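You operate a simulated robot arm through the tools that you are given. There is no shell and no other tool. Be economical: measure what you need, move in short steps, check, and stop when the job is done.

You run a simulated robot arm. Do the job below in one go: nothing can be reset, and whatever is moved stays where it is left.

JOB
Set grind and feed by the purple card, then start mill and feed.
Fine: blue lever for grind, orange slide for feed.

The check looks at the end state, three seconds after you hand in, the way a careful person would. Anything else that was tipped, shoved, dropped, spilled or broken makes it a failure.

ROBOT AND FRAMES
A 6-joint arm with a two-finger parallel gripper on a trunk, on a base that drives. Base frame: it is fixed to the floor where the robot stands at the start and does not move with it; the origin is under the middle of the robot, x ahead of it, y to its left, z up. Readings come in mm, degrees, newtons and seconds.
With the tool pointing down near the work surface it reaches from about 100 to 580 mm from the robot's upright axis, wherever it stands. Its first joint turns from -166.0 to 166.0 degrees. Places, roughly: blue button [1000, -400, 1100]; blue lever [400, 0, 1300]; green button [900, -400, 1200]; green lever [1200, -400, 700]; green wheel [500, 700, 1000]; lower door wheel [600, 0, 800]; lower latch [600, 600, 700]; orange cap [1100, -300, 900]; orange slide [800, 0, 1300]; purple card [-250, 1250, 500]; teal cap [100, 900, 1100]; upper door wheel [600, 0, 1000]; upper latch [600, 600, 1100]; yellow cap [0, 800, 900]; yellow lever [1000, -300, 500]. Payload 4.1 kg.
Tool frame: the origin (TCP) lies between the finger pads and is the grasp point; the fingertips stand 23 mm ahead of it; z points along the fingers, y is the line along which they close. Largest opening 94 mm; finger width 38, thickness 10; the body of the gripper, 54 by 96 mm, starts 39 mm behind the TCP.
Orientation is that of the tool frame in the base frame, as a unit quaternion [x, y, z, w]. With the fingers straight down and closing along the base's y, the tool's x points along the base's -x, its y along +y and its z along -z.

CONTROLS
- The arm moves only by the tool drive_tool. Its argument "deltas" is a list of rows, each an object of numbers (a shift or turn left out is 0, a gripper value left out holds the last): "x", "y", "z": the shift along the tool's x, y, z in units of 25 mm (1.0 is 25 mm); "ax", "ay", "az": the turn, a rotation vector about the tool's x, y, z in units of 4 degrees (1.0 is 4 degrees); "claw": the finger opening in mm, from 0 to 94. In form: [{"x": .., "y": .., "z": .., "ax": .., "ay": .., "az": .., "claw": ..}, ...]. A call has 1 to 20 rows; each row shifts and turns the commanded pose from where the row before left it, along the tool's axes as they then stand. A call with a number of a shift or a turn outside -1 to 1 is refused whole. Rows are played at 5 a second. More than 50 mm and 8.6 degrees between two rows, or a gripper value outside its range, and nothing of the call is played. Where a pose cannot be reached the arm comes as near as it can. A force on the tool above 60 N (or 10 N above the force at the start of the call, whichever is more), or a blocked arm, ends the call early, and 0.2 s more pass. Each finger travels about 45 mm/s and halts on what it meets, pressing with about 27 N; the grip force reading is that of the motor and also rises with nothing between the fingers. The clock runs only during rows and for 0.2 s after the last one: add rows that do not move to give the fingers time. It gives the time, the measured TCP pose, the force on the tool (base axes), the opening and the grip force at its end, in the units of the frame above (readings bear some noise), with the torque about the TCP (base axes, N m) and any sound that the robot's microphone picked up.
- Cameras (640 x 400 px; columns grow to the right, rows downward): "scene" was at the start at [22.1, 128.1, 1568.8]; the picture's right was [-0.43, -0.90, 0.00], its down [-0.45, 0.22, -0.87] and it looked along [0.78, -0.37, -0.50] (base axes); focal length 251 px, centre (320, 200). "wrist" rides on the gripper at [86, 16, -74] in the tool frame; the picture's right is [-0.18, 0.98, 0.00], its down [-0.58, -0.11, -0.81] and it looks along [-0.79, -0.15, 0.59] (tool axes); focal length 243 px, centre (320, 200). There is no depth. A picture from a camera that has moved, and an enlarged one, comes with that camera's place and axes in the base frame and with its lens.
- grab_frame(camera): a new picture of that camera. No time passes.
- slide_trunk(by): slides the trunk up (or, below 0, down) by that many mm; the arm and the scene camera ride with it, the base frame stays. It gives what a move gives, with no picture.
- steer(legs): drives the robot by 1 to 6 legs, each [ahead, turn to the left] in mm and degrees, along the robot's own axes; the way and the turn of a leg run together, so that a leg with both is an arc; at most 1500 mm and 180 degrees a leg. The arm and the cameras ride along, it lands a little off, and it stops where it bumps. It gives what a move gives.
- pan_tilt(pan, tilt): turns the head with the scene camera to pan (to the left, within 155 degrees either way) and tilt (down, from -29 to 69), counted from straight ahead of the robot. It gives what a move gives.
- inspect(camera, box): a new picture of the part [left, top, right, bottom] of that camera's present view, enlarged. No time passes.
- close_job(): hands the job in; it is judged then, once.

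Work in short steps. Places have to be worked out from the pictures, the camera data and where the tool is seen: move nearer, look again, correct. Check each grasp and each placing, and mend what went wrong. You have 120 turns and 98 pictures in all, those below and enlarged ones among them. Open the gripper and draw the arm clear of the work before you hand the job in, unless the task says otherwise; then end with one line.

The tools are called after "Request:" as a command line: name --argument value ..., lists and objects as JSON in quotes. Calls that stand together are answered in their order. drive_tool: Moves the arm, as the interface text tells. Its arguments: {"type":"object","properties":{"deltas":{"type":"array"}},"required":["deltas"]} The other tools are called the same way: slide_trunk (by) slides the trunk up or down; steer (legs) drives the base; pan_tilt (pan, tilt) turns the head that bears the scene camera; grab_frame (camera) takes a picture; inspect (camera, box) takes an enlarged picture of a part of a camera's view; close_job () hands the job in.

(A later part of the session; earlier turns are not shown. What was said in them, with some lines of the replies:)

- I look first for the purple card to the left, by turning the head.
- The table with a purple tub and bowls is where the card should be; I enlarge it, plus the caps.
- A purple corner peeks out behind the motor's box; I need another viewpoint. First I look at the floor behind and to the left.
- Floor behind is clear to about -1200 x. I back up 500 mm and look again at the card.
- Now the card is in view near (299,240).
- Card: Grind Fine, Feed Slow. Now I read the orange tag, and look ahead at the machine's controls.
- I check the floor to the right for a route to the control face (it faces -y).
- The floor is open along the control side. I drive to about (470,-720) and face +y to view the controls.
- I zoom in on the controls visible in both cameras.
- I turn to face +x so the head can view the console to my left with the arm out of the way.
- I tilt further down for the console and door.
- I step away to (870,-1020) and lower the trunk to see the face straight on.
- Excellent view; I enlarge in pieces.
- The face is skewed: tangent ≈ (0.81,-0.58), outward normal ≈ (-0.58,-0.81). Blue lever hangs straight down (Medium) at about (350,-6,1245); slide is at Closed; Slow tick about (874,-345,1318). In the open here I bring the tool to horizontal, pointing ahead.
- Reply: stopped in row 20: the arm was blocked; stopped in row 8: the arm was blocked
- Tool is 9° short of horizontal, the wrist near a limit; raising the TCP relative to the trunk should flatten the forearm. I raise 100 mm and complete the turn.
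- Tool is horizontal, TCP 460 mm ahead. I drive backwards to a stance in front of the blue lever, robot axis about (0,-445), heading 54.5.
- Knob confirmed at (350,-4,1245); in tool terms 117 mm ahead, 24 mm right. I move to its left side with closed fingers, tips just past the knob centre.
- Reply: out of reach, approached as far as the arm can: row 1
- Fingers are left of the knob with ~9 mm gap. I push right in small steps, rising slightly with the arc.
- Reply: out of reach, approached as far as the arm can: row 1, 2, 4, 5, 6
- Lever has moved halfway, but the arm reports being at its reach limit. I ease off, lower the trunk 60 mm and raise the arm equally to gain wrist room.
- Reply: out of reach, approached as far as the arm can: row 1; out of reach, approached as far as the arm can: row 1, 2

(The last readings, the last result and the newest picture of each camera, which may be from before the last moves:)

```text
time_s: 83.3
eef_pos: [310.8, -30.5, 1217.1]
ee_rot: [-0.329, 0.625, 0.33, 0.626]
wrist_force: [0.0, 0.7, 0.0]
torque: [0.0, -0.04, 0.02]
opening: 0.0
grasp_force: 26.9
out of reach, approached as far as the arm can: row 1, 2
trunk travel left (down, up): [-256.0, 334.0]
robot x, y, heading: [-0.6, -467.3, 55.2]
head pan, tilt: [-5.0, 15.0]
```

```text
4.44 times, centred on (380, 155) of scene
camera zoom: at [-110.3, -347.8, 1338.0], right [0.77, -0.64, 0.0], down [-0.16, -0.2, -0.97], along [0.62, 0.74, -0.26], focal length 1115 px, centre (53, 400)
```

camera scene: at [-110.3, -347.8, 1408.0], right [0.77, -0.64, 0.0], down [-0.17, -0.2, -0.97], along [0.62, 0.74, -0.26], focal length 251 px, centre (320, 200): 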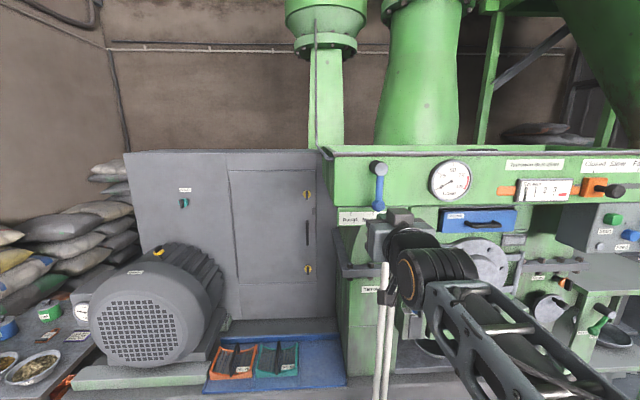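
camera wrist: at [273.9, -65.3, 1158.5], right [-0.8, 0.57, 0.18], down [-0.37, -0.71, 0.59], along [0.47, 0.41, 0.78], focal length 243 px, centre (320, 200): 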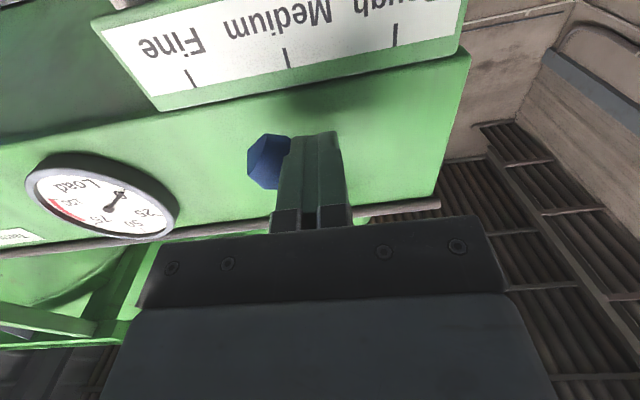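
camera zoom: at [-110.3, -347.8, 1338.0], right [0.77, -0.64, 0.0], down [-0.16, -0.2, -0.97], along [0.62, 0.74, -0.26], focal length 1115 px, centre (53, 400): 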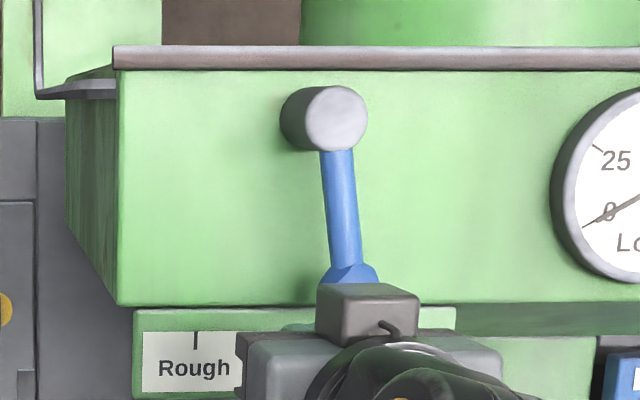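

The limit is full extension, so I retract, raise the trunk back and move the base 60 mm closer.

Request:
drive_tool --deltas '[{"z": -1}, {"z": -1}, {"z": -1}, {}]'

Request:
slide_trunk --by 50

Request:
steer --legs '[[65, 0]]'

Request:
inspect --camera "scene" --box '[330, 120, 450, 220]'

```text
time_s: 84.3
eef_pos: [268.8, -93.3, 1215.9]
ee_rot: [-0.329, 0.625, 0.33, 0.627]
wrist_force: [-0.7, 0.3, 0.7]
torque: [-0.05, -0.01, -0.01]
opening: 0.0
grasp_force: 26.8
out of reach, approached as far as the arm can: row 2
trunk travel left (down, up): [-256.0, 334.0]
robot x, y, heading: [0.5, -464.5, 55.3]
head pan, tilt: [-5.0, 15.0]
```

```text
time_s: 85.2
eef_pos: [269.7, -93.5, 1265.8]
ee_rot: [-0.329, 0.625, 0.329, 0.627]
wrist_force: [0.5, -0.6, 0.4]
torque: [0.01, -0.01, 0.03]
opening: 0.0
grasp_force: 26.7
trunk travel left (down, up): [-306.0, 284.0]
robot x, y, heading: [1.6, -462.5, 55.4]
head pan, tilt: [-5.0, 15.0]
```

```text
time_s: 86.2
eef_pos: [306.6, -38.8, 1266.8]
ee_rot: [-0.329, 0.624, 0.33, 0.627]
wrist_force: [-0.6, -0.6, 0.0]
torque: [0.01, -0.01, -0.04]
opening: 0.0
grasp_force: 26.8
trunk travel left (down, up): [-306.0, 284.0]
robot x, y, heading: [37.1, -411.2, 55.7]
head pan, tilt: [-5.0, 15.0]
```

```text
4.00 times, centred on (390, 170) of scene
camera zoom: at [-72.9, -293.7, 1388.0], right [0.77, -0.64, 0.0], down [-0.17, -0.2, -0.97], along [0.62, 0.74, -0.26], focal length 1003 px, centre (40, 320)
```

zoom: 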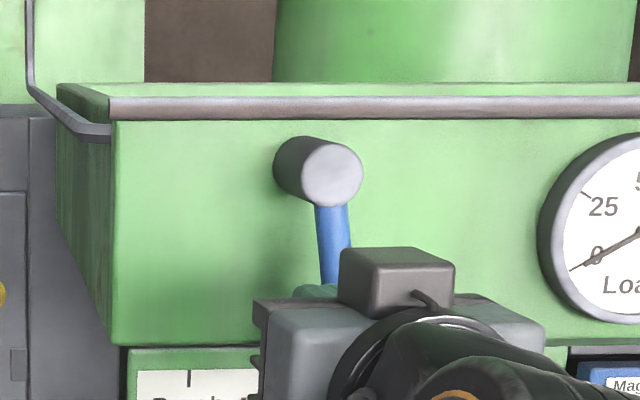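

Now at a comfortable reach (about 455 mm). I step in left of the knob again and push right ~28 mm.

Request:
drive_tool --deltas '[{"x": 0.7}, {"z": 0.7}, {"z": 0.65}, {"y": -0.3}, {"y": -0.3}, {"y": -0.25, "x": -0.1}, {"y": -0.25, "x": -0.1}, {}]'

Request:
grab_frame --camera "wrist"

Request:
inspect --camera "scene" --box '[330, 120, 450, 220]'

```text
time_s: 88.0
eef_pos: [348.3, -26.4, 1253.1]
ee_rot: [-0.33, 0.624, 0.33, 0.626]
wrist_force: [-2.1, 0.8, -5.7]
torque: [-0.1, 0.05, 0.02]
opening: 0.0
grasp_force: 26.8
trunk travel left (down, up): [-306.0, 284.0]
robot x, y, heading: [33.8, -411.6, 55.1]
head pan, tilt: [-5.0, 15.0]
```

```text
55 pictures are left
camera wrist: at [293.6, -77.3, 1166.1], right [-0.81, 0.56, 0.18], down [-0.37, -0.73, 0.58], along [0.46, 0.4, 0.79], focal length 243 px, centre (320, 200)
```

wrist: 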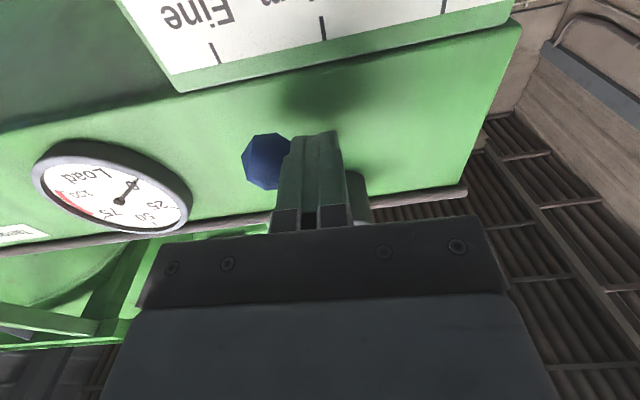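

```text
4.00 times, centred on (390, 170) of scene
camera zoom: at [-73.0, -293.3, 1387.9], right [0.77, -0.64, 0.0], down [-0.16, -0.2, -0.97], along [0.62, 0.74, -0.26], focal length 1003 px, centre (40, 320)
```

zoom: 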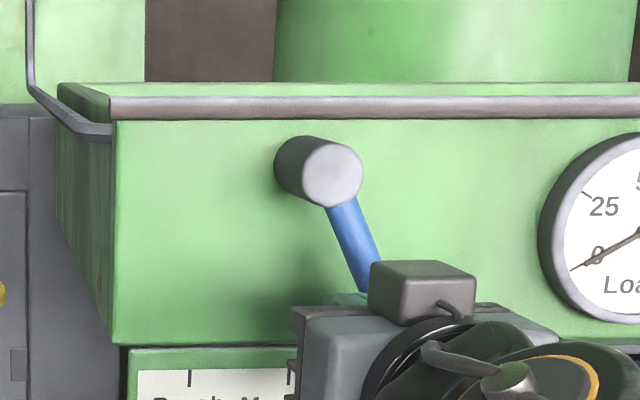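

By geometry the lever is now ~26°, about Fine. I back out and look.

Request:
drive_tool --deltas '[{"y": 0.5}, {"z": -1}, {"z": -1}, {"z": -1}, {"x": 1}, {"x": 1}, {"x": 1}, {"x": 1}, {}]'

Request:
inspect --camera "scene" --box '[330, 120, 450, 220]'

```text
time_s: 90.2
eef_pos: [315.6, -59.2, 1114.4]
ee_rot: [-0.342, 0.662, 0.315, 0.588]
wrist_force: [-0.4, 0.1, 0.0]
torque: [0.01, 0.0, -0.02]
opening: 0.0
grasp_force: 26.7
trunk travel left (down, up): [-306.0, 284.0]
robot x, y, heading: [40.8, -409.9, 55.5]
head pan, tilt: [-5.0, 15.0]
stopped in row 9: the arm was blocked; the commanded pose is now the measured one
```

```text
4.00 times, centred on (390, 170) of scene
camera zoom: at [-72.8, -293.7, 1391.2], right [0.77, -0.64, 0.0], down [-0.17, -0.2, -0.97], along [0.62, 0.74, -0.26], focal length 1003 px, centre (40, 320)
```

zoom: 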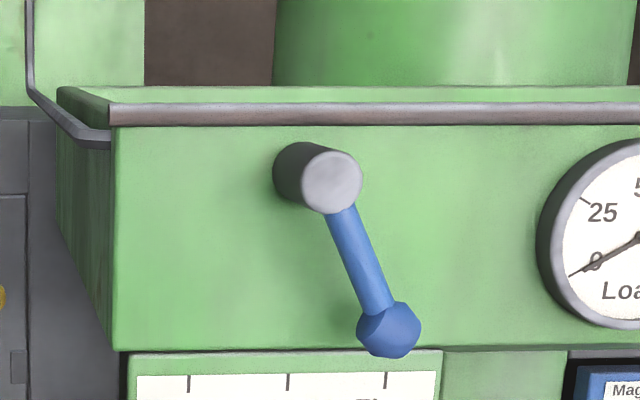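

Lever reads about 24–26°. I take a wrist view from below to measure it independently.

Request:
grab_frame --camera "wrist"

```text
52 pictures are left
camera wrist: at [255.0, -116.3, 1037.4], right [-0.8, 0.57, 0.2], down [-0.32, -0.67, 0.67], along [0.51, 0.47, 0.72], focal length 243 px, centre (320, 200)
```

wrist: 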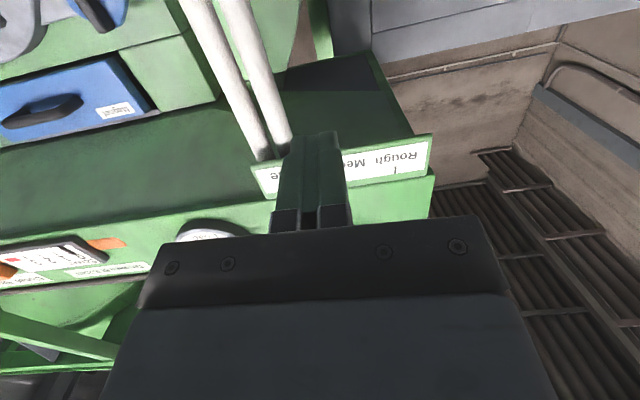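

Arm blocks it. I use the scene camera instead with the label in the crop, tick and knob together.

Request:
inspect --camera "scene" --box '[340, 150, 440, 240]'

```text
4.44 times, centred on (390, 195) of scene
camera zoom: at [-72.8, -293.7, 1391.2], right [0.77, -0.64, 0.0], down [-0.17, -0.2, -0.97], along [0.62, 0.74, -0.26], focal length 1115 px, centre (9, 222)
```

zoom: 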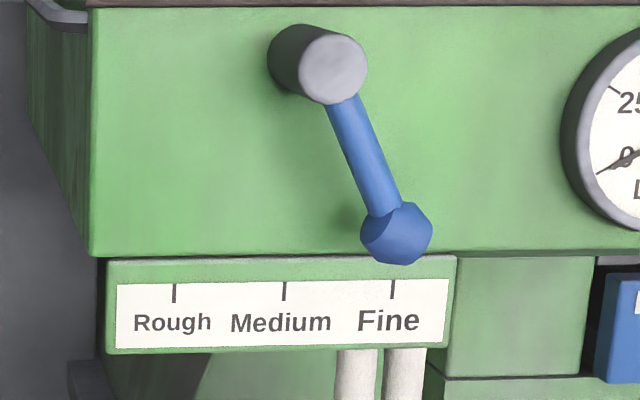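

Correcting for perspective, lever and the Fine tick line agree within a degree or two. Lever done. I re-level the tool after backing, then drive to the slide stance.

Request:
steer --legs '[[0, -105.6], [577, 0], [0, 104.3]]'

Request:
drive_tool --deltas '[{"x": -1}, {"x": -1}, {"x": -1}, {"x": -1, "ay": -0.5}, {"x": -0.4, "ay": -0.5}, {"ay": -0.5}, {}]'

Request:
slide_trunk --by 60

Request:
grab_frame --camera "scene"

```text
time_s: 102.4
eef_pos: [693.1, -505.5, 1110.9]
ee_rot: [-0.347, 0.659, 0.32, 0.585]
wrist_force: [-0.2, 0.2, 0.2]
torque: [0.03, 0.02, 0.01]
opening: 0.0
grasp_force: 26.9
trunk travel left (down, up): [-306.0, 284.0]
robot x, y, heading: [421.2, -862.6, 56.6]
head pan, tilt: [-5.0, 15.0]
```

```text
time_s: 104.0
eef_pos: [700.8, -495.6, 1221.8]
ee_rot: [-0.331, 0.628, 0.338, 0.619]
wrist_force: [1.1, 0.2, 0.0]
torque: [-0.01, -0.04, -0.03]
opening: 0.0
grasp_force: 26.9
trunk travel left (down, up): [-306.0, 284.0]
robot x, y, heading: [421.4, -864.1, 56.5]
head pan, tilt: [-5.0, 15.0]
```

```text
time_s: 105.0
eef_pos: [701.4, -494.7, 1281.5]
ee_rot: [-0.33, 0.628, 0.337, 0.619]
wrist_force: [0.5, 0.9, 0.7]
torque: [-0.03, -0.03, 0.02]
opening: 0.0
grasp_force: 27.3
trunk travel left (down, up): [-366.0, 224.0]
robot x, y, heading: [421.7, -862.4, 56.4]
head pan, tilt: [-5.0, 15.0]
```

```text
50 pictures are left
camera scene: at [307.7, -745.9, 1448.0], right [0.78, -0.62, 0.0], down [-0.16, -0.2, -0.97], along [0.6, 0.76, -0.26], focal length 251 px, centre (320, 200)
```

scene: 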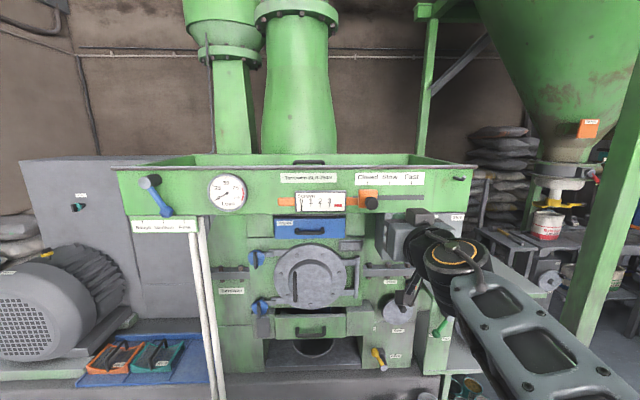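

Nice head-on view; I enlarge the slide and lever.

Request:
inspect --camera "scene" --box '[330, 160, 450, 240]'

Request:
inspect --camera "scene" --box '[120, 165, 220, 245]'

```text
5.00 times, centred on (390, 200) of scene
camera zoom: at [307.7, -745.9, 1448.0], right [0.78, -0.62, 0.0], down [-0.16, -0.2, -0.97], along [0.6, 0.76, -0.26], focal length 1254 px, centre (-30, 200)
```

zoom: 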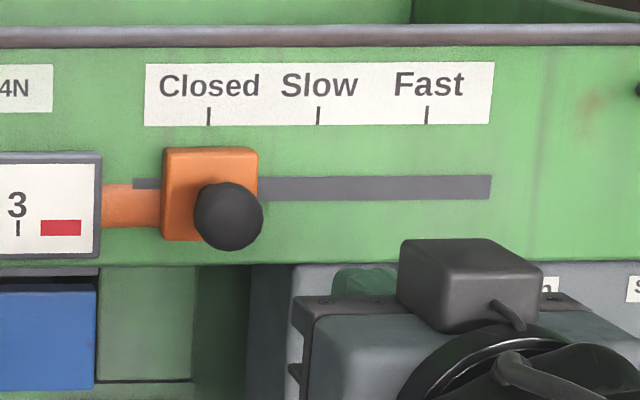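

```text
5.00 times, centred on (170, 205) of scene
camera zoom: at [307.7, -745.9, 1448.0], right [0.78, -0.62, 0.0], down [-0.16, -0.2, -0.97], along [0.6, 0.76, -0.26], focal length 1254 px, centre (1070, 175)
```

zoom: 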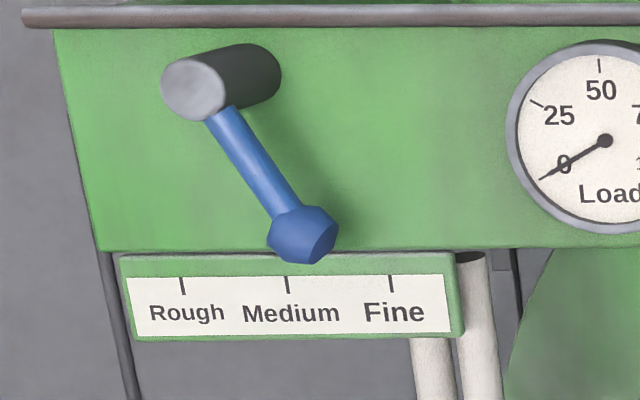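

Lever verified again (26.5° vs Fine 26.9°). Slide knob ball is at about (792,-350,1275), needs ~58 mm to the right. I drive 100 mm ahead.

Request:
steer --legs '[[100, 0]]'

Request:
drive_tool --deltas '[{"y": 0.8, "x": 0.2}, {"y": 0.8}, {}]'

Request:
inspect --camera "scene" --box '[330, 140, 470, 240]'

```text
time_s: 106.2
eef_pos: [754.9, -413.0, 1281.9]
ee_rot: [-0.33, 0.628, 0.337, 0.619]
wrist_force: [-0.6, -0.8, 0.9]
torque: [-0.02, 0.01, 0.0]
opening: 0.0
grasp_force: 27.1
trunk travel left (down, up): [-366.0, 224.0]
robot x, y, heading: [475.9, -778.3, 56.3]
head pan, tilt: [-5.0, 15.0]
```

```text
time_s: 107.0
eef_pos: [731.5, -397.5, 1278.9]
ee_rot: [-0.331, 0.621, 0.344, 0.622]
wrist_force: [0.1, 0.4, 0.3]
torque: [0.02, -0.01, -0.03]
opening: 0.1
grasp_force: 26.8
out of reach, approached as far as the arm can: row 2
trunk travel left (down, up): [-366.0, 224.0]
robot x, y, heading: [471.7, -779.7, 56.6]
head pan, tilt: [-5.0, 15.0]
```

```text
4.00 times, centred on (400, 190) of scene
camera zoom: at [362.1, -664.0, 1448.0], right [0.78, -0.62, 0.0], down [-0.16, -0.2, -0.97], along [0.6, 0.76, -0.26], focal length 1003 px, centre (0, 240)
```

zoom: 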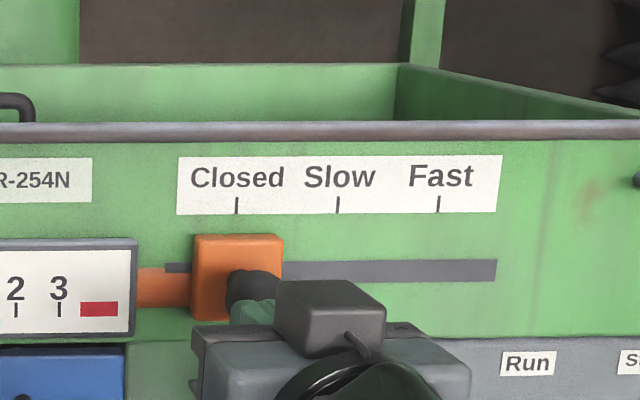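

Left travel is wrist-limited; I turn the base 2.5° left to get clear to the left of the knob.

Request:
steer --legs '[[0, 2.5]]'

```text
time_s: 107.8
eef_pos: [715.3, -386.7, 1279.8]
ee_rot: [-0.344, 0.614, 0.357, 0.615]
wrist_force: [0.1, -0.9, 0.8]
torque: [-0.01, -0.01, 0.01]
opening: 0.1
grasp_force: 26.7
trunk travel left (down, up): [-366.0, 224.0]
robot x, y, heading: [474.9, -780.7, 59.1]
head pan, tilt: [-5.0, 15.0]
```

Now clear by ~19 mm. I move in 54 mm and push right, first ~60 mm, then check.

Request:
drive_tool --deltas '[{"z": 0.75, "x": 0.1}, {"z": 0.7}, {"z": 0.7}, {}, {"y": -0.4, "z": -0.03}, {"y": -0.4, "z": -0.03}, {"y": -0.4, "z": -0.03}, {"y": -0.4, "z": -0.03}, {"y": -0.4, "z": -0.03}, {"y": -0.4, "z": -0.03}, {}]'

Request:
inspect --camera "scene" --box '[310, 140, 450, 240]'

```text
time_s: 110.2
eef_pos: [790.6, -374.9, 1276.4]
ee_rot: [-0.344, 0.613, 0.358, 0.615]
wrist_force: [-2.5, 1.1, 2.8]
torque: [0.04, -0.04, 0.09]
opening: 0.0
grasp_force: 27.1
trunk travel left (down, up): [-366.0, 224.0]
robot x, y, heading: [473.9, -783.6, 58.8]
head pan, tilt: [-5.0, 15.0]
```

```text
4.00 times, centred on (380, 190) of scene
camera zoom: at [356.6, -669.1, 1448.0], right [0.81, -0.59, 0.0], down [-0.15, -0.21, -0.97], along [0.57, 0.78, -0.26], focal length 1003 px, centre (80, 240)
```

zoom: 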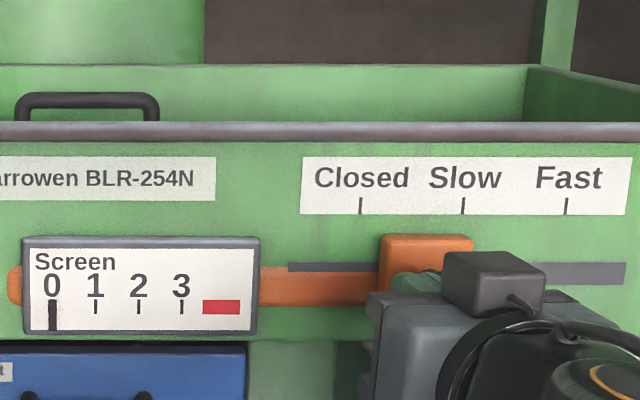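

Block centre needs another ~21 mm to sit under Slow.

Request:
drive_tool --deltas '[{"y": -0.3, "z": -0.03}, {"y": -0.3, "z": -0.03}, {"y": -0.23, "z": -0.02}, {}]'

Request:
inspect --camera "scene" --box '[330, 150, 430, 220]'

```text
time_s: 111.2
eef_pos: [808.1, -388.0, 1275.6]
ee_rot: [-0.343, 0.614, 0.357, 0.615]
wrist_force: [-4.1, 0.0, 1.5]
torque: [0.0, -0.08, 0.06]
opening: 0.0
grasp_force: 27.1
trunk travel left (down, up): [-366.0, 224.0]
robot x, y, heading: [472.3, -779.6, 58.7]
head pan, tilt: [-5.0, 15.0]
```

```text
5.71 times, centred on (380, 185) of scene
camera zoom: at [356.4, -669.1, 1448.0], right [0.81, -0.59, 0.0], down [-0.15, -0.21, -0.97], along [0.57, 0.78, -0.26], focal length 1433 px, centre (-23, 286)
```

zoom: 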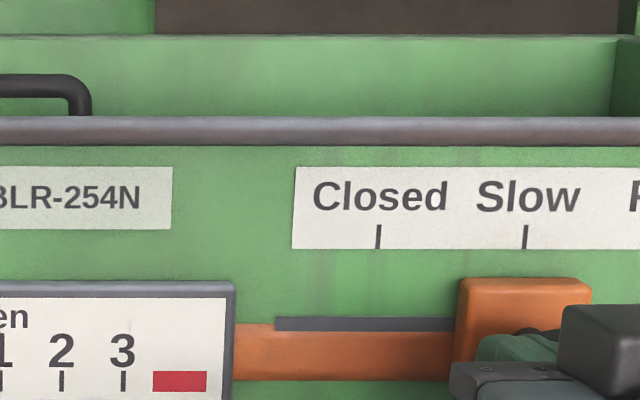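

Block centre is under the Slow tick. I back out.

Request:
drive_tool --deltas '[{"y": 0.4}, {"z": -1}, {"z": -1}, {"z": -1}, {"z": -1}, {}]'

Request:
steer --legs '[[-80, 0], [0, -3.7]]'

Request:
grab_frame --camera "scene"

Request:
inspect --camera "scene" --box '[330, 150, 470, 260]'

```text
time_s: 112.5
eef_pos: [760.9, -454.7, 1256.7]
ee_rot: [-0.349, 0.632, 0.358, 0.593]
wrist_force: [0.8, 0.2, 0.7]
torque: [0.0, -0.01, -0.02]
opening: 0.2
grasp_force: 26.6
trunk travel left (down, up): [-366.0, 224.0]
robot x, y, heading: [477.7, -779.8, 58.9]
head pan, tilt: [-5.0, 15.0]
```

```text
time_s: 114.0
eef_pos: [740.6, -545.6, 1256.7]
ee_rot: [-0.327, 0.643, 0.337, 0.604]
wrist_force: [0.1, -0.2, 0.1]
torque: [0.01, 0.02, 0.0]
opening: 0.0
grasp_force: 27.2
trunk travel left (down, up): [-366.0, 224.0]
robot x, y, heading: [434.0, -849.2, 55.4]
head pan, tilt: [-5.0, 15.0]
```

```text
44 pictures are left
camera scene: at [322.8, -730.9, 1450.4], right [0.77, -0.64, 0.0], down [-0.17, -0.2, -0.97], along [0.62, 0.74, -0.26], focal length 251 px, centre (320, 200)
```

scene: 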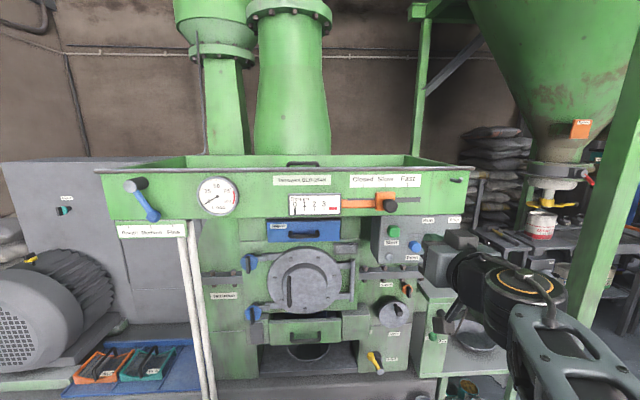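

```text
3.64 times, centred on (400, 205) of scene
camera zoom: at [322.8, -730.9, 1450.4], right [0.77, -0.64, 0.0], down [-0.17, -0.2, -0.97], along [0.62, 0.74, -0.26], focal length 912 px, centre (29, 182)
```

zoom: 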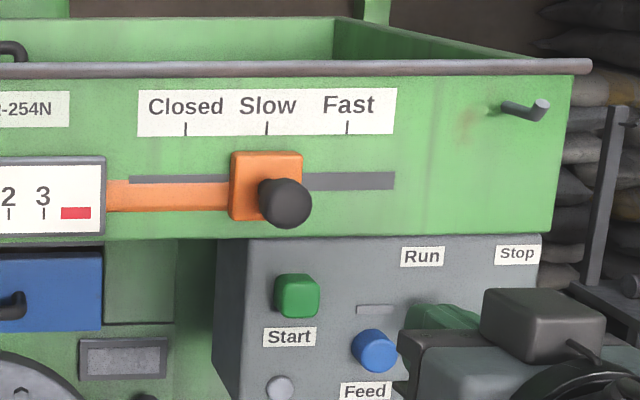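

Slide reads Slow. From triangulation: green button (898,-358,1185), blue button (951,-400,1137), red Run knob (963,-452,1175) sticking out beyond. To keep the gripper body clear of the red lever I'll approach at heading ~36° from the left. I lower the trunk and go to that stance.

Request:
slide_trunk --by -75

Request:
steer --legs '[[0, 36.6], [150, 0], [0, -56]]'

Request:
pan_tilt --pan 5 --tilt 20

Request:
grab_frame --camera "scene"

```text
time_s: 115.2
eef_pos: [748.6, -541.6, 1169.2]
ee_rot: [-0.327, 0.651, 0.337, 0.596]
wrist_force: [-0.9, -0.2, 0.9]
torque: [0.0, 0.02, 0.0]
opening: 0.2
grasp_force: 26.7
trunk travel left (down, up): [-291.0, 299.0]
robot x, y, heading: [432.1, -848.9, 55.2]
head pan, tilt: [-5.0, 15.0]
```

```text
time_s: 120.7
eef_pos: [829.6, -519.2, 1169.5]
ee_rot: [-0.211, 0.698, 0.23, 0.645]
wrist_force: [0.3, -0.2, 0.2]
torque: [-0.01, -0.01, 0.01]
opening: 0.0
grasp_force: 26.9
trunk travel left (down, up): [-291.0, 299.0]
robot x, y, heading: [427.0, -700.2, 35.5]
head pan, tilt: [-5.0, 15.0]
```

```text
time_s: 121.4
eef_pos: [830.7, -521.1, 1170.0]
ee_rot: [-0.21, 0.7, 0.229, 0.643]
wrist_force: [0.5, -0.6, 0.3]
torque: [0.06, 0.01, -0.02]
opening: 0.0
grasp_force: 27.3
trunk travel left (down, up): [-291.0, 299.0]
robot x, y, heading: [432.1, -699.1, 35.6]
head pan, tilt: [5.0, 20.0]
```

```text
42 pictures are left
camera scene: at [355.6, -541.3, 1365.0], right [0.65, -0.76, 0.0], down [-0.26, -0.22, -0.94], along [0.71, 0.61, -0.34], focal length 251 px, centre (320, 200)
```

scene: 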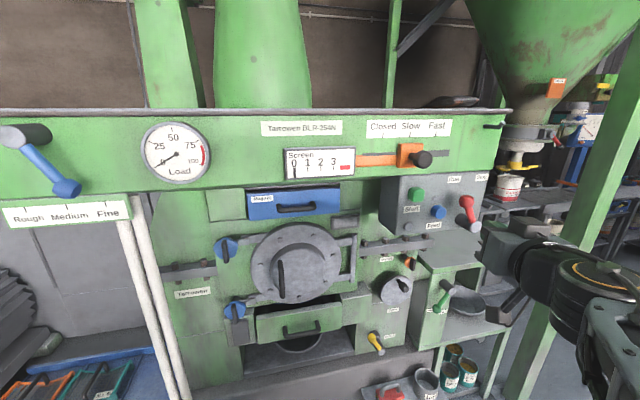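

Request:
inspect --camera "scene" --box '[370, 160, 510, 270]'

```text
3.64 times, centred on (440, 215) of scene
camera zoom: at [355.6, -541.3, 1365.0], right [0.65, -0.76, 0.0], down [-0.26, -0.22, -0.94], along [0.71, 0.61, -0.34], focal length 912 px, centre (-116, 146)
```

zoom: 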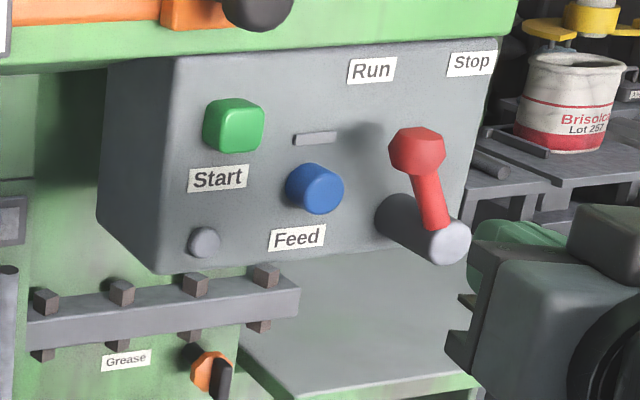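

Positions confirmed. I drive 50 mm closer, level the tool, and shift left 90 mm to line up with Start.

Request:
steer --legs '[[50, 0]]'

Request:
drive_tool --deltas '[{"y": 0.9, "x": -0.3, "ay": -0.4}, {"y": 0.9, "x": -0.3, "ay": -0.4}, {"y": 0.9, "x": -0.1, "ay": -0.2}, {"y": 0.9}, {}]'

```text
time_s: 122.4
eef_pos: [871.6, -488.9, 1169.0]
ee_rot: [-0.21, 0.7, 0.23, 0.643]
wrist_force: [1.0, 0.3, -0.3]
torque: [-0.02, -0.01, 0.02]
opening: 0.0
grasp_force: 26.8
trunk travel left (down, up): [-291.0, 299.0]
robot x, y, heading: [473.4, -674.0, 35.5]
head pan, tilt: [5.0, 20.0]
```

```text
time_s: 123.6
eef_pos: [838.8, -416.9, 1169.6]
ee_rot: [-0.205, 0.695, 0.23, 0.65]
wrist_force: [-0.7, -0.1, 0.3]
torque: [-0.02, -0.03, 0.04]
opening: 0.0
grasp_force: 26.7
out of reach, approached as far as the arm can: row 4
trunk travel left (down, up): [-291.0, 299.0]
robot x, y, heading: [472.3, -671.4, 35.6]
head pan, tilt: [5.0, 20.0]
```

Left by another 13 mm and up 15 mm: I turn the base 1.6° and raise the trunk.

Request:
steer --legs '[[0, 1.6]]'

Request:
slide_trunk --by 18

Request:
grab_frame --camera "wrist"

Request:
inspect --camera "scene" --box '[370, 160, 510, 270]'

```text
time_s: 124.3
eef_pos: [828.7, -405.0, 1170.9]
ee_rot: [-0.216, 0.691, 0.24, 0.647]
wrist_force: [-0.5, -0.4, 0.6]
torque: [-0.01, 0.01, 0.0]
opening: 0.0
grasp_force: 27.0
trunk travel left (down, up): [-291.0, 299.0]
robot x, y, heading: [467.9, -675.3, 37.3]
head pan, tilt: [5.0, 20.0]
```

```text
time_s: 125.0
eef_pos: [829.4, -404.6, 1187.7]
ee_rot: [-0.218, 0.691, 0.241, 0.646]
wrist_force: [-0.4, 0.8, 0.3]
torque: [0.04, 0.02, 0.0]
opening: 0.0
grasp_force: 27.0
trunk travel left (down, up): [-309.0, 281.0]
robot x, y, heading: [471.9, -673.7, 37.3]
head pan, tilt: [5.0, 20.0]
```

```text
40 pictures are left
camera wrist: at [754.8, -435.3, 1105.9], right [-0.59, 0.77, 0.24], down [-0.53, -0.59, 0.62], along [0.61, 0.24, 0.75], focal length 243 px, centre (320, 200)
```

wrist: 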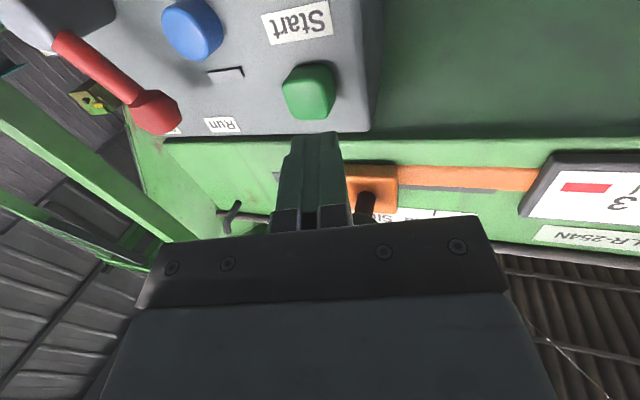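

```text
3.64 times, centred on (440, 215) of scene
camera zoom: at [392.3, -514.0, 1383.1], right [0.67, -0.74, 0.0], down [-0.25, -0.23, -0.94], along [0.7, 0.63, -0.34], focal length 912 px, centre (-116, 146)
```

zoom: 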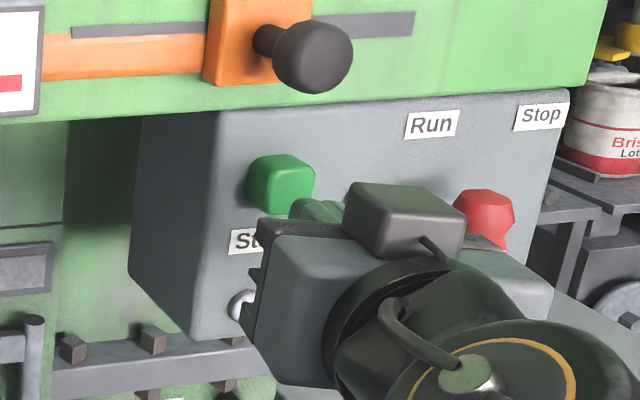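

Aligned with Start (5 mm to the right, 60 mm to tip contact). I advance, then press gently.

Request:
drive_tool --deltas '[{"y": -0.2, "z": 0.6}, {"z": 0.8}, {"z": 0.6}, {"z": 0.2}, {"z": 0.16}, {"z": 0.16}, {}]'

Request:
grab_frame --camera "wrist"

```text
time_s: 126.6
eef_pos: [880.1, -370.7, 1187.9]
ee_rot: [-0.216, 0.69, 0.24, 0.648]
wrist_force: [-7.8, -1.3, 1.4]
torque: [0.02, -0.02, 0.2]
opening: 0.0
grasp_force: 27.0
trunk travel left (down, up): [-309.0, 281.0]
robot x, y, heading: [472.7, -671.5, 37.2]
head pan, tilt: [5.0, 20.0]
heard: click
```

```text
38 pictures are left
camera wrist: at [806.0, -401.5, 1104.6], right [-0.59, 0.77, 0.23], down [-0.53, -0.59, 0.61], along [0.61, 0.24, 0.76], focal length 243 px, centre (320, 200)
```

wrist: 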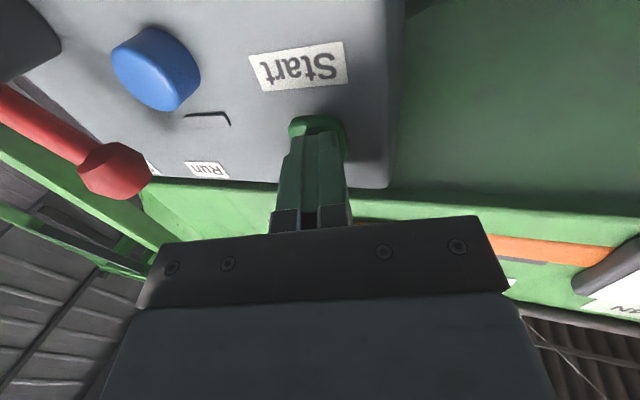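

A click was heard. I back off and see whether the mill started (lamp, load gauge, sound).

Request:
drive_tool --deltas '[{"z": -1}, {"z": -1}, {}, {}, {}, {}, {}]'

Request:
grab_frame --camera "scene"

Request:
inspect --camera "scene" --box '[370, 160, 510, 270]'

```text
time_s: 128.2
eef_pos: [844.0, -400.2, 1187.8]
ee_rot: [-0.217, 0.69, 0.241, 0.647]
wrist_force: [-0.9, -0.8, 0.7]
torque: [-0.03, -0.01, -0.01]
opening: 0.2
grasp_force: 27.4
trunk travel left (down, up): [-309.0, 281.0]
robot x, y, heading: [472.8, -672.7, 37.3]
head pan, tilt: [5.0, 20.0]
```

```text
37 pictures are left
camera scene: at [392.2, -514.0, 1382.9], right [0.67, -0.74, 0.0], down [-0.25, -0.23, -0.94], along [0.7, 0.63, -0.34], focal length 251 px, centre (320, 200)
```

scene: 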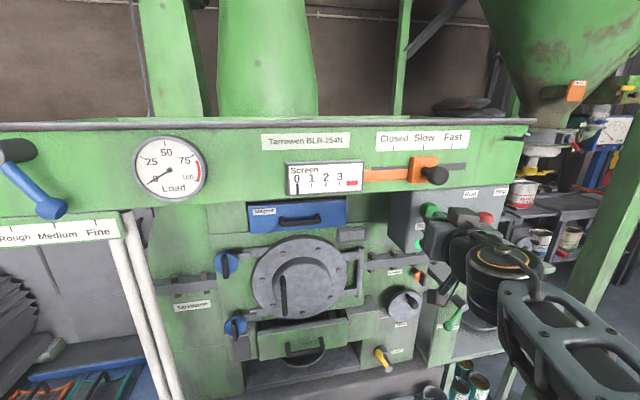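

```text
3.64 times, centred on (440, 215) of scene
camera zoom: at [392.2, -514.0, 1382.9], right [0.67, -0.74, 0.0], down [-0.25, -0.23, -0.94], along [0.7, 0.63, -0.34], focal length 912 px, centre (-116, 146)
```

zoom: 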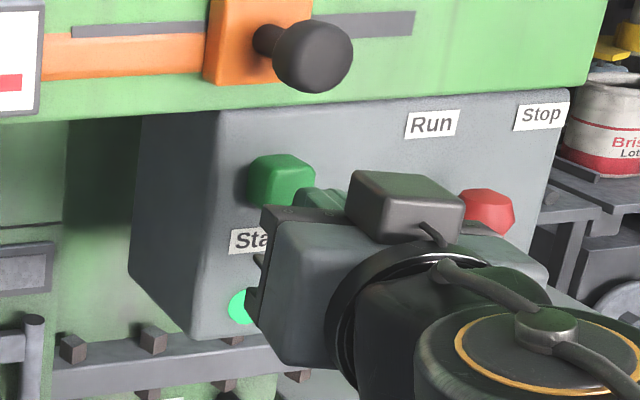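

The lamp lit green: mill running. Now Feed: lower 48 mm, shift right 66 mm, then check alignment before pressing.

Request:
slide_trunk --by -48

Request:
drive_tool --deltas '[{"y": -0.9}, {"y": -0.9}, {"y": -0.85}, {}]'

Request:
grab_frame --camera "wrist"

Request:
inspect --camera "scene" --box '[370, 140, 510, 250]'

```text
time_s: 129.1
eef_pos: [843.0, -401.5, 1139.9]
ee_rot: [-0.217, 0.69, 0.241, 0.647]
wrist_force: [0.8, -0.5, -1.1]
torque: [-0.01, 0.0, -0.01]
opening: 0.2
grasp_force: 26.9
trunk travel left (down, up): [-261.0, 329.0]
robot x, y, heading: [465.7, -673.5, 37.1]
head pan, tilt: [5.0, 20.0]
```

```text
time_s: 130.1
eef_pos: [884.3, -454.1, 1136.4]
ee_rot: [-0.217, 0.691, 0.241, 0.646]
wrist_force: [0.1, -0.7, 0.6]
torque: [0.01, 0.01, 0.0]
opening: 0.0
grasp_force: 26.8
trunk travel left (down, up): [-261.0, 329.0]
robot x, y, heading: [473.5, -673.2, 37.0]
head pan, tilt: [5.0, 20.0]
```

```text
35 pictures are left
camera wrist: at [809.6, -484.5, 1054.0], right [-0.59, 0.77, 0.24], down [-0.53, -0.59, 0.61], along [0.61, 0.24, 0.75], focal length 243 px, centre (320, 200)
```

wrist: 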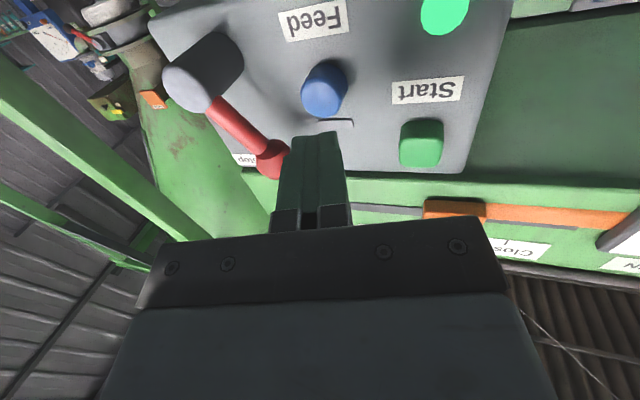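

```text
3.64 times, centred on (440, 195) of scene
camera zoom: at [392.3, -514.0, 1334.9], right [0.67, -0.74, 0.0], down [-0.25, -0.23, -0.94], along [0.7, 0.63, -0.34], focal length 912 px, centre (-116, 218)
```

zoom: 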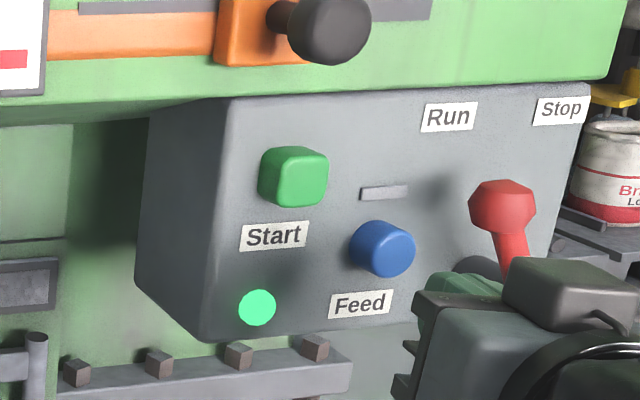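

Aligned with Feed (86 mm ahead, tip contact after ~63). I advance and press gently.

Request:
drive_tool --deltas '[{"z": 0.8, "x": -0.1}, {"z": 0.8}, {"z": 0.6}, {"z": 0.2}, {"z": 0.16}, {}]'

Request:
grab_frame --camera "wrist"

```text
time_s: 131.5
eef_pos: [932.8, -415.1, 1136.4]
ee_rot: [-0.218, 0.69, 0.242, 0.647]
wrist_force: [-8.1, -1.0, 1.3]
torque: [0.05, -0.04, 0.16]
opening: 0.0
grasp_force: 26.1
trunk travel left (down, up): [-261.0, 329.0]
robot x, y, heading: [467.1, -671.2, 37.1]
head pan, tilt: [5.0, 20.0]
heard: click
```

```text
33 pictures are left
camera wrist: at [859.4, -444.9, 1054.7], right [-0.59, 0.77, 0.23], down [-0.53, -0.59, 0.61], along [0.61, 0.24, 0.76], focal length 243 px, centre (320, 200)
```

wrist: 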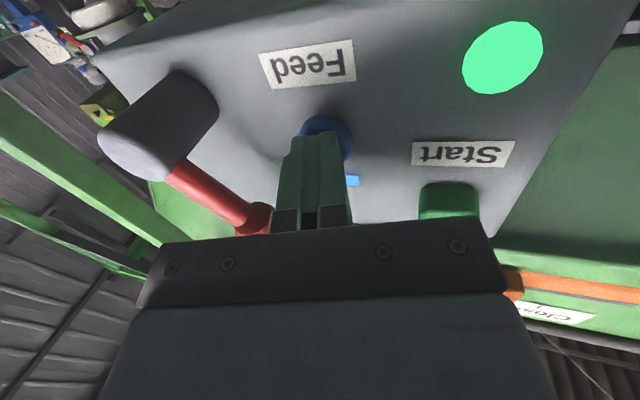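

Click heard and the feed bar lamp turned blue. I withdraw straight back and check everything.

Request:
drive_tool --deltas '[{"z": -0.5}, {"z": -1}, {"z": -1}, {"z": -1}, {}, {}]'

Request:
steer --legs '[[-150, 0]]'

Request:
grab_frame --camera "scene"

Request:
inspect --camera "scene" --box '[340, 130, 500, 250]'

```text
time_s: 132.9
eef_pos: [868.5, -468.0, 1140.0]
ee_rot: [-0.218, 0.691, 0.242, 0.646]
wrist_force: [0.0, 0.0, -1.0]
torque: [0.02, -0.04, 0.0]
opening: 0.0
grasp_force: 26.8
trunk travel left (down, up): [-261.0, 329.0]
robot x, y, heading: [471.0, -669.6, 37.3]
head pan, tilt: [5.0, 20.0]
```

```text
time_s: 134.3
eef_pos: [745.0, -559.4, 1141.0]
ee_rot: [-0.218, 0.69, 0.242, 0.646]
wrist_force: [0.2, -0.5, -0.5]
torque: [0.0, 0.02, 0.01]
opening: 0.2
grasp_force: 26.9
trunk travel left (down, up): [-261.0, 329.0]
robot x, y, heading: [352.6, -769.9, 37.4]
head pan, tilt: [5.0, 20.0]
```

```text
32 pictures are left
camera scene: at [270.0, -606.9, 1334.9], right [0.67, -0.74, 0.0], down [-0.25, -0.23, -0.94], along [0.69, 0.63, -0.34], focal length 251 px, centre (320, 200)
```

scene: 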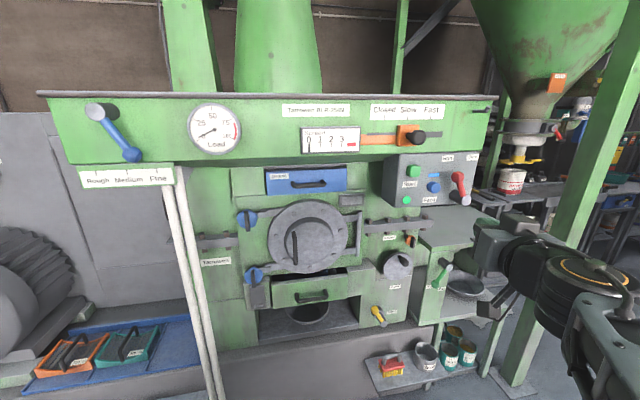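

```text
3.33 times, centred on (420, 190) of scene
camera zoom: at [270.0, -606.9, 1334.9], right [0.67, -0.74, 0.0], down [-0.25, -0.23, -0.94], along [0.69, 0.63, -0.34], focal length 836 px, centre (-13, 233)
```

zoom: 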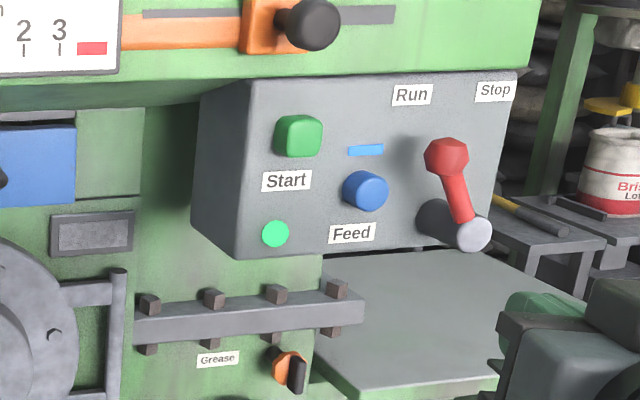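

Both lamps are lit. I open the gripper, let a few seconds pass, and check the load and screen gauges stay healthy.

Request:
drive_tool --deltas '[{"claw": 94}, {}, {}, {}, {}, {}, {}, {}, {}, {}, {}, {}, {}, {}, {}, {}, {}, {}, {}, {}]'

Request:
inspect --camera "scene" --box '[180, 90, 460, 210]'

Request:
inspect --camera "scene" --box '[60, 90, 260, 200]'

```text
time_s: 138.5
eef_pos: [746.1, -559.1, 1140.4]
ee_rot: [-0.218, 0.69, 0.242, 0.646]
wrist_force: [0.0, 0.6, 0.0]
torque: [0.01, 0.0, 0.0]
opening: 93.9
grasp_force: 0.1
trunk travel left (down, up): [-261.0, 329.0]
robot x, y, heading: [350.0, -763.2, 37.2]
head pan, tilt: [5.0, 20.0]
```

```text
2.29 times, centred on (320, 150) of scene
camera zoom: at [269.9, -607.0, 1334.9], right [0.67, -0.74, 0.0], down [-0.25, -0.23, -0.94], along [0.69, 0.63, -0.34], focal length 573 px, centre (320, 314)
```

zoom: 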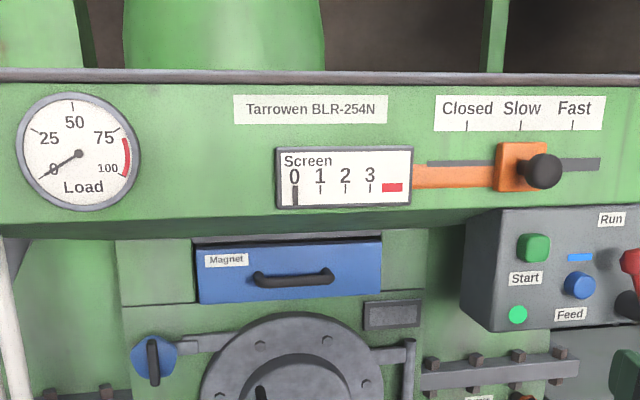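

```text
3.20 times, centred on (160, 145) of scene
camera zoom: at [269.9, -607.0, 1334.9], right [0.67, -0.74, 0.0], down [-0.25, -0.23, -0.94], along [0.69, 0.63, -0.34], focal length 803 px, centre (832, 376)
```

zoom: 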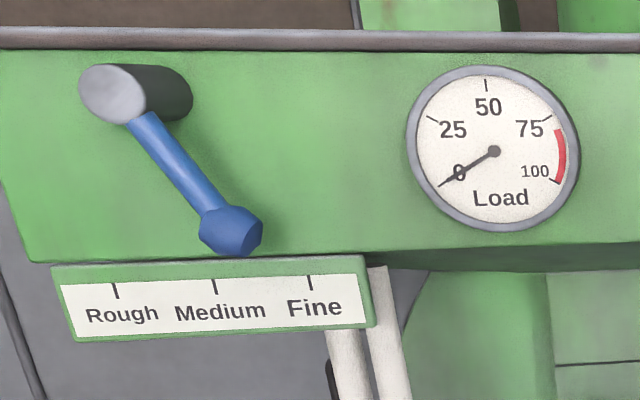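

Settings hold, but Load still reads 0; I wait a few more seconds and recheck.

Request:
drive_tool --deltas '[{}, {}, {}, {}, {}, {}, {}, {}, {}, {}, {}, {}, {}, {}, {}, {}, {}, {}, {}, {}]'

Request:
drive_tool --deltas '[{}, {}, {}, {}, {}, {}, {}, {}, {}, {}, {}, {}, {}, {}, {}, {}, {}, {}, {}, {}]'

Request:
inspect --camera "scene" --box '[180, 90, 460, 210]'

Request:
pan_tilt --pan 25 --tilt 20

Request:
grab_frame --camera "scene"

```text
time_s: 142.7
eef_pos: [745.7, -560.2, 1140.7]
ee_rot: [-0.218, 0.69, 0.242, 0.647]
wrist_force: [0.7, 0.3, 0.0]
torque: [0.06, 0.04, -0.04]
opening: 94.1
grasp_force: 0.1
trunk travel left (down, up): [-261.0, 329.0]
robot x, y, heading: [351.1, -768.2, 37.3]
head pan, tilt: [5.0, 20.0]
```

```text
time_s: 146.9
eef_pos: [746.8, -558.5, 1140.5]
ee_rot: [-0.218, 0.69, 0.242, 0.647]
wrist_force: [0.4, -0.1, -0.6]
torque: [0.01, -0.01, 0.03]
opening: 94.0
grasp_force: 0.1
trunk travel left (down, up): [-261.0, 329.0]
robot x, y, heading: [351.6, -767.2, 37.3]
head pan, tilt: [5.0, 20.0]
```

```text
2.29 times, centred on (320, 150) of scene
camera zoom: at [269.9, -607.0, 1334.9], right [0.67, -0.74, 0.0], down [-0.25, -0.23, -0.94], along [0.69, 0.63, -0.34], focal length 573 px, centre (320, 314)
```

zoom: 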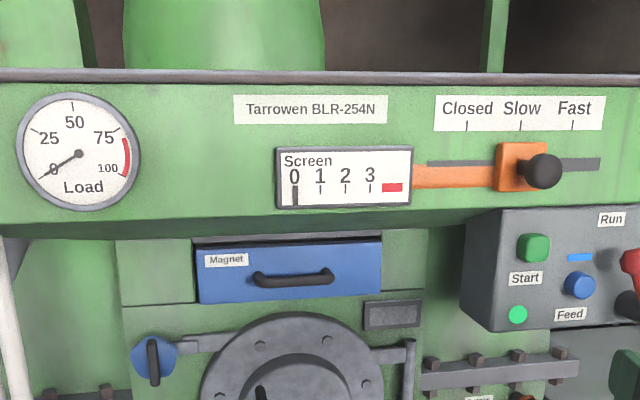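

```text
time_s: 147.7
eef_pos: [746.2, -558.9, 1141.0]
ee_rot: [-0.219, 0.689, 0.242, 0.647]
wrist_force: [-0.5, -0.3, 0.4]
torque: [0.0, 0.04, 0.02]
opening: 94.0
grasp_force: 0.1
trunk travel left (down, up): [-261.0, 329.0]
robot x, y, heading: [349.9, -765.6, 37.3]
head pan, tilt: [25.0, 20.0]
```

```text
27 pictures are left
camera scene: at [244.3, -587.3, 1334.9], right [0.89, -0.47, 0.0], down [-0.16, -0.3, -0.94], along [0.44, 0.83, -0.34], focal length 251 px, centre (320, 200)
```

scene: 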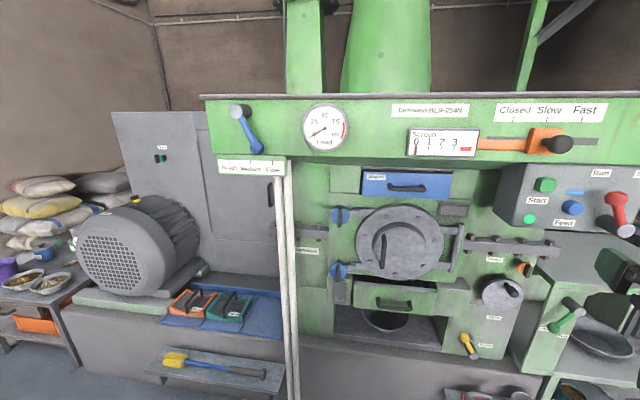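

Grind is at Fine, feed is at Slow, and both the Start and Feed lamps are lit. Run is untouched and nothing else was moved. The gripper is open and clear, so I hand in.

Request:
close_job

```text
The job is handed in.
```

I set grind to Fine with the blue lever and feed to Slow with the orange slide, as the purple card says, then started the mill and the feed; both lamps are lit, but the Load gauge still read 0 about 15 seconds after the feed start, so I can't confirm material is flowing.
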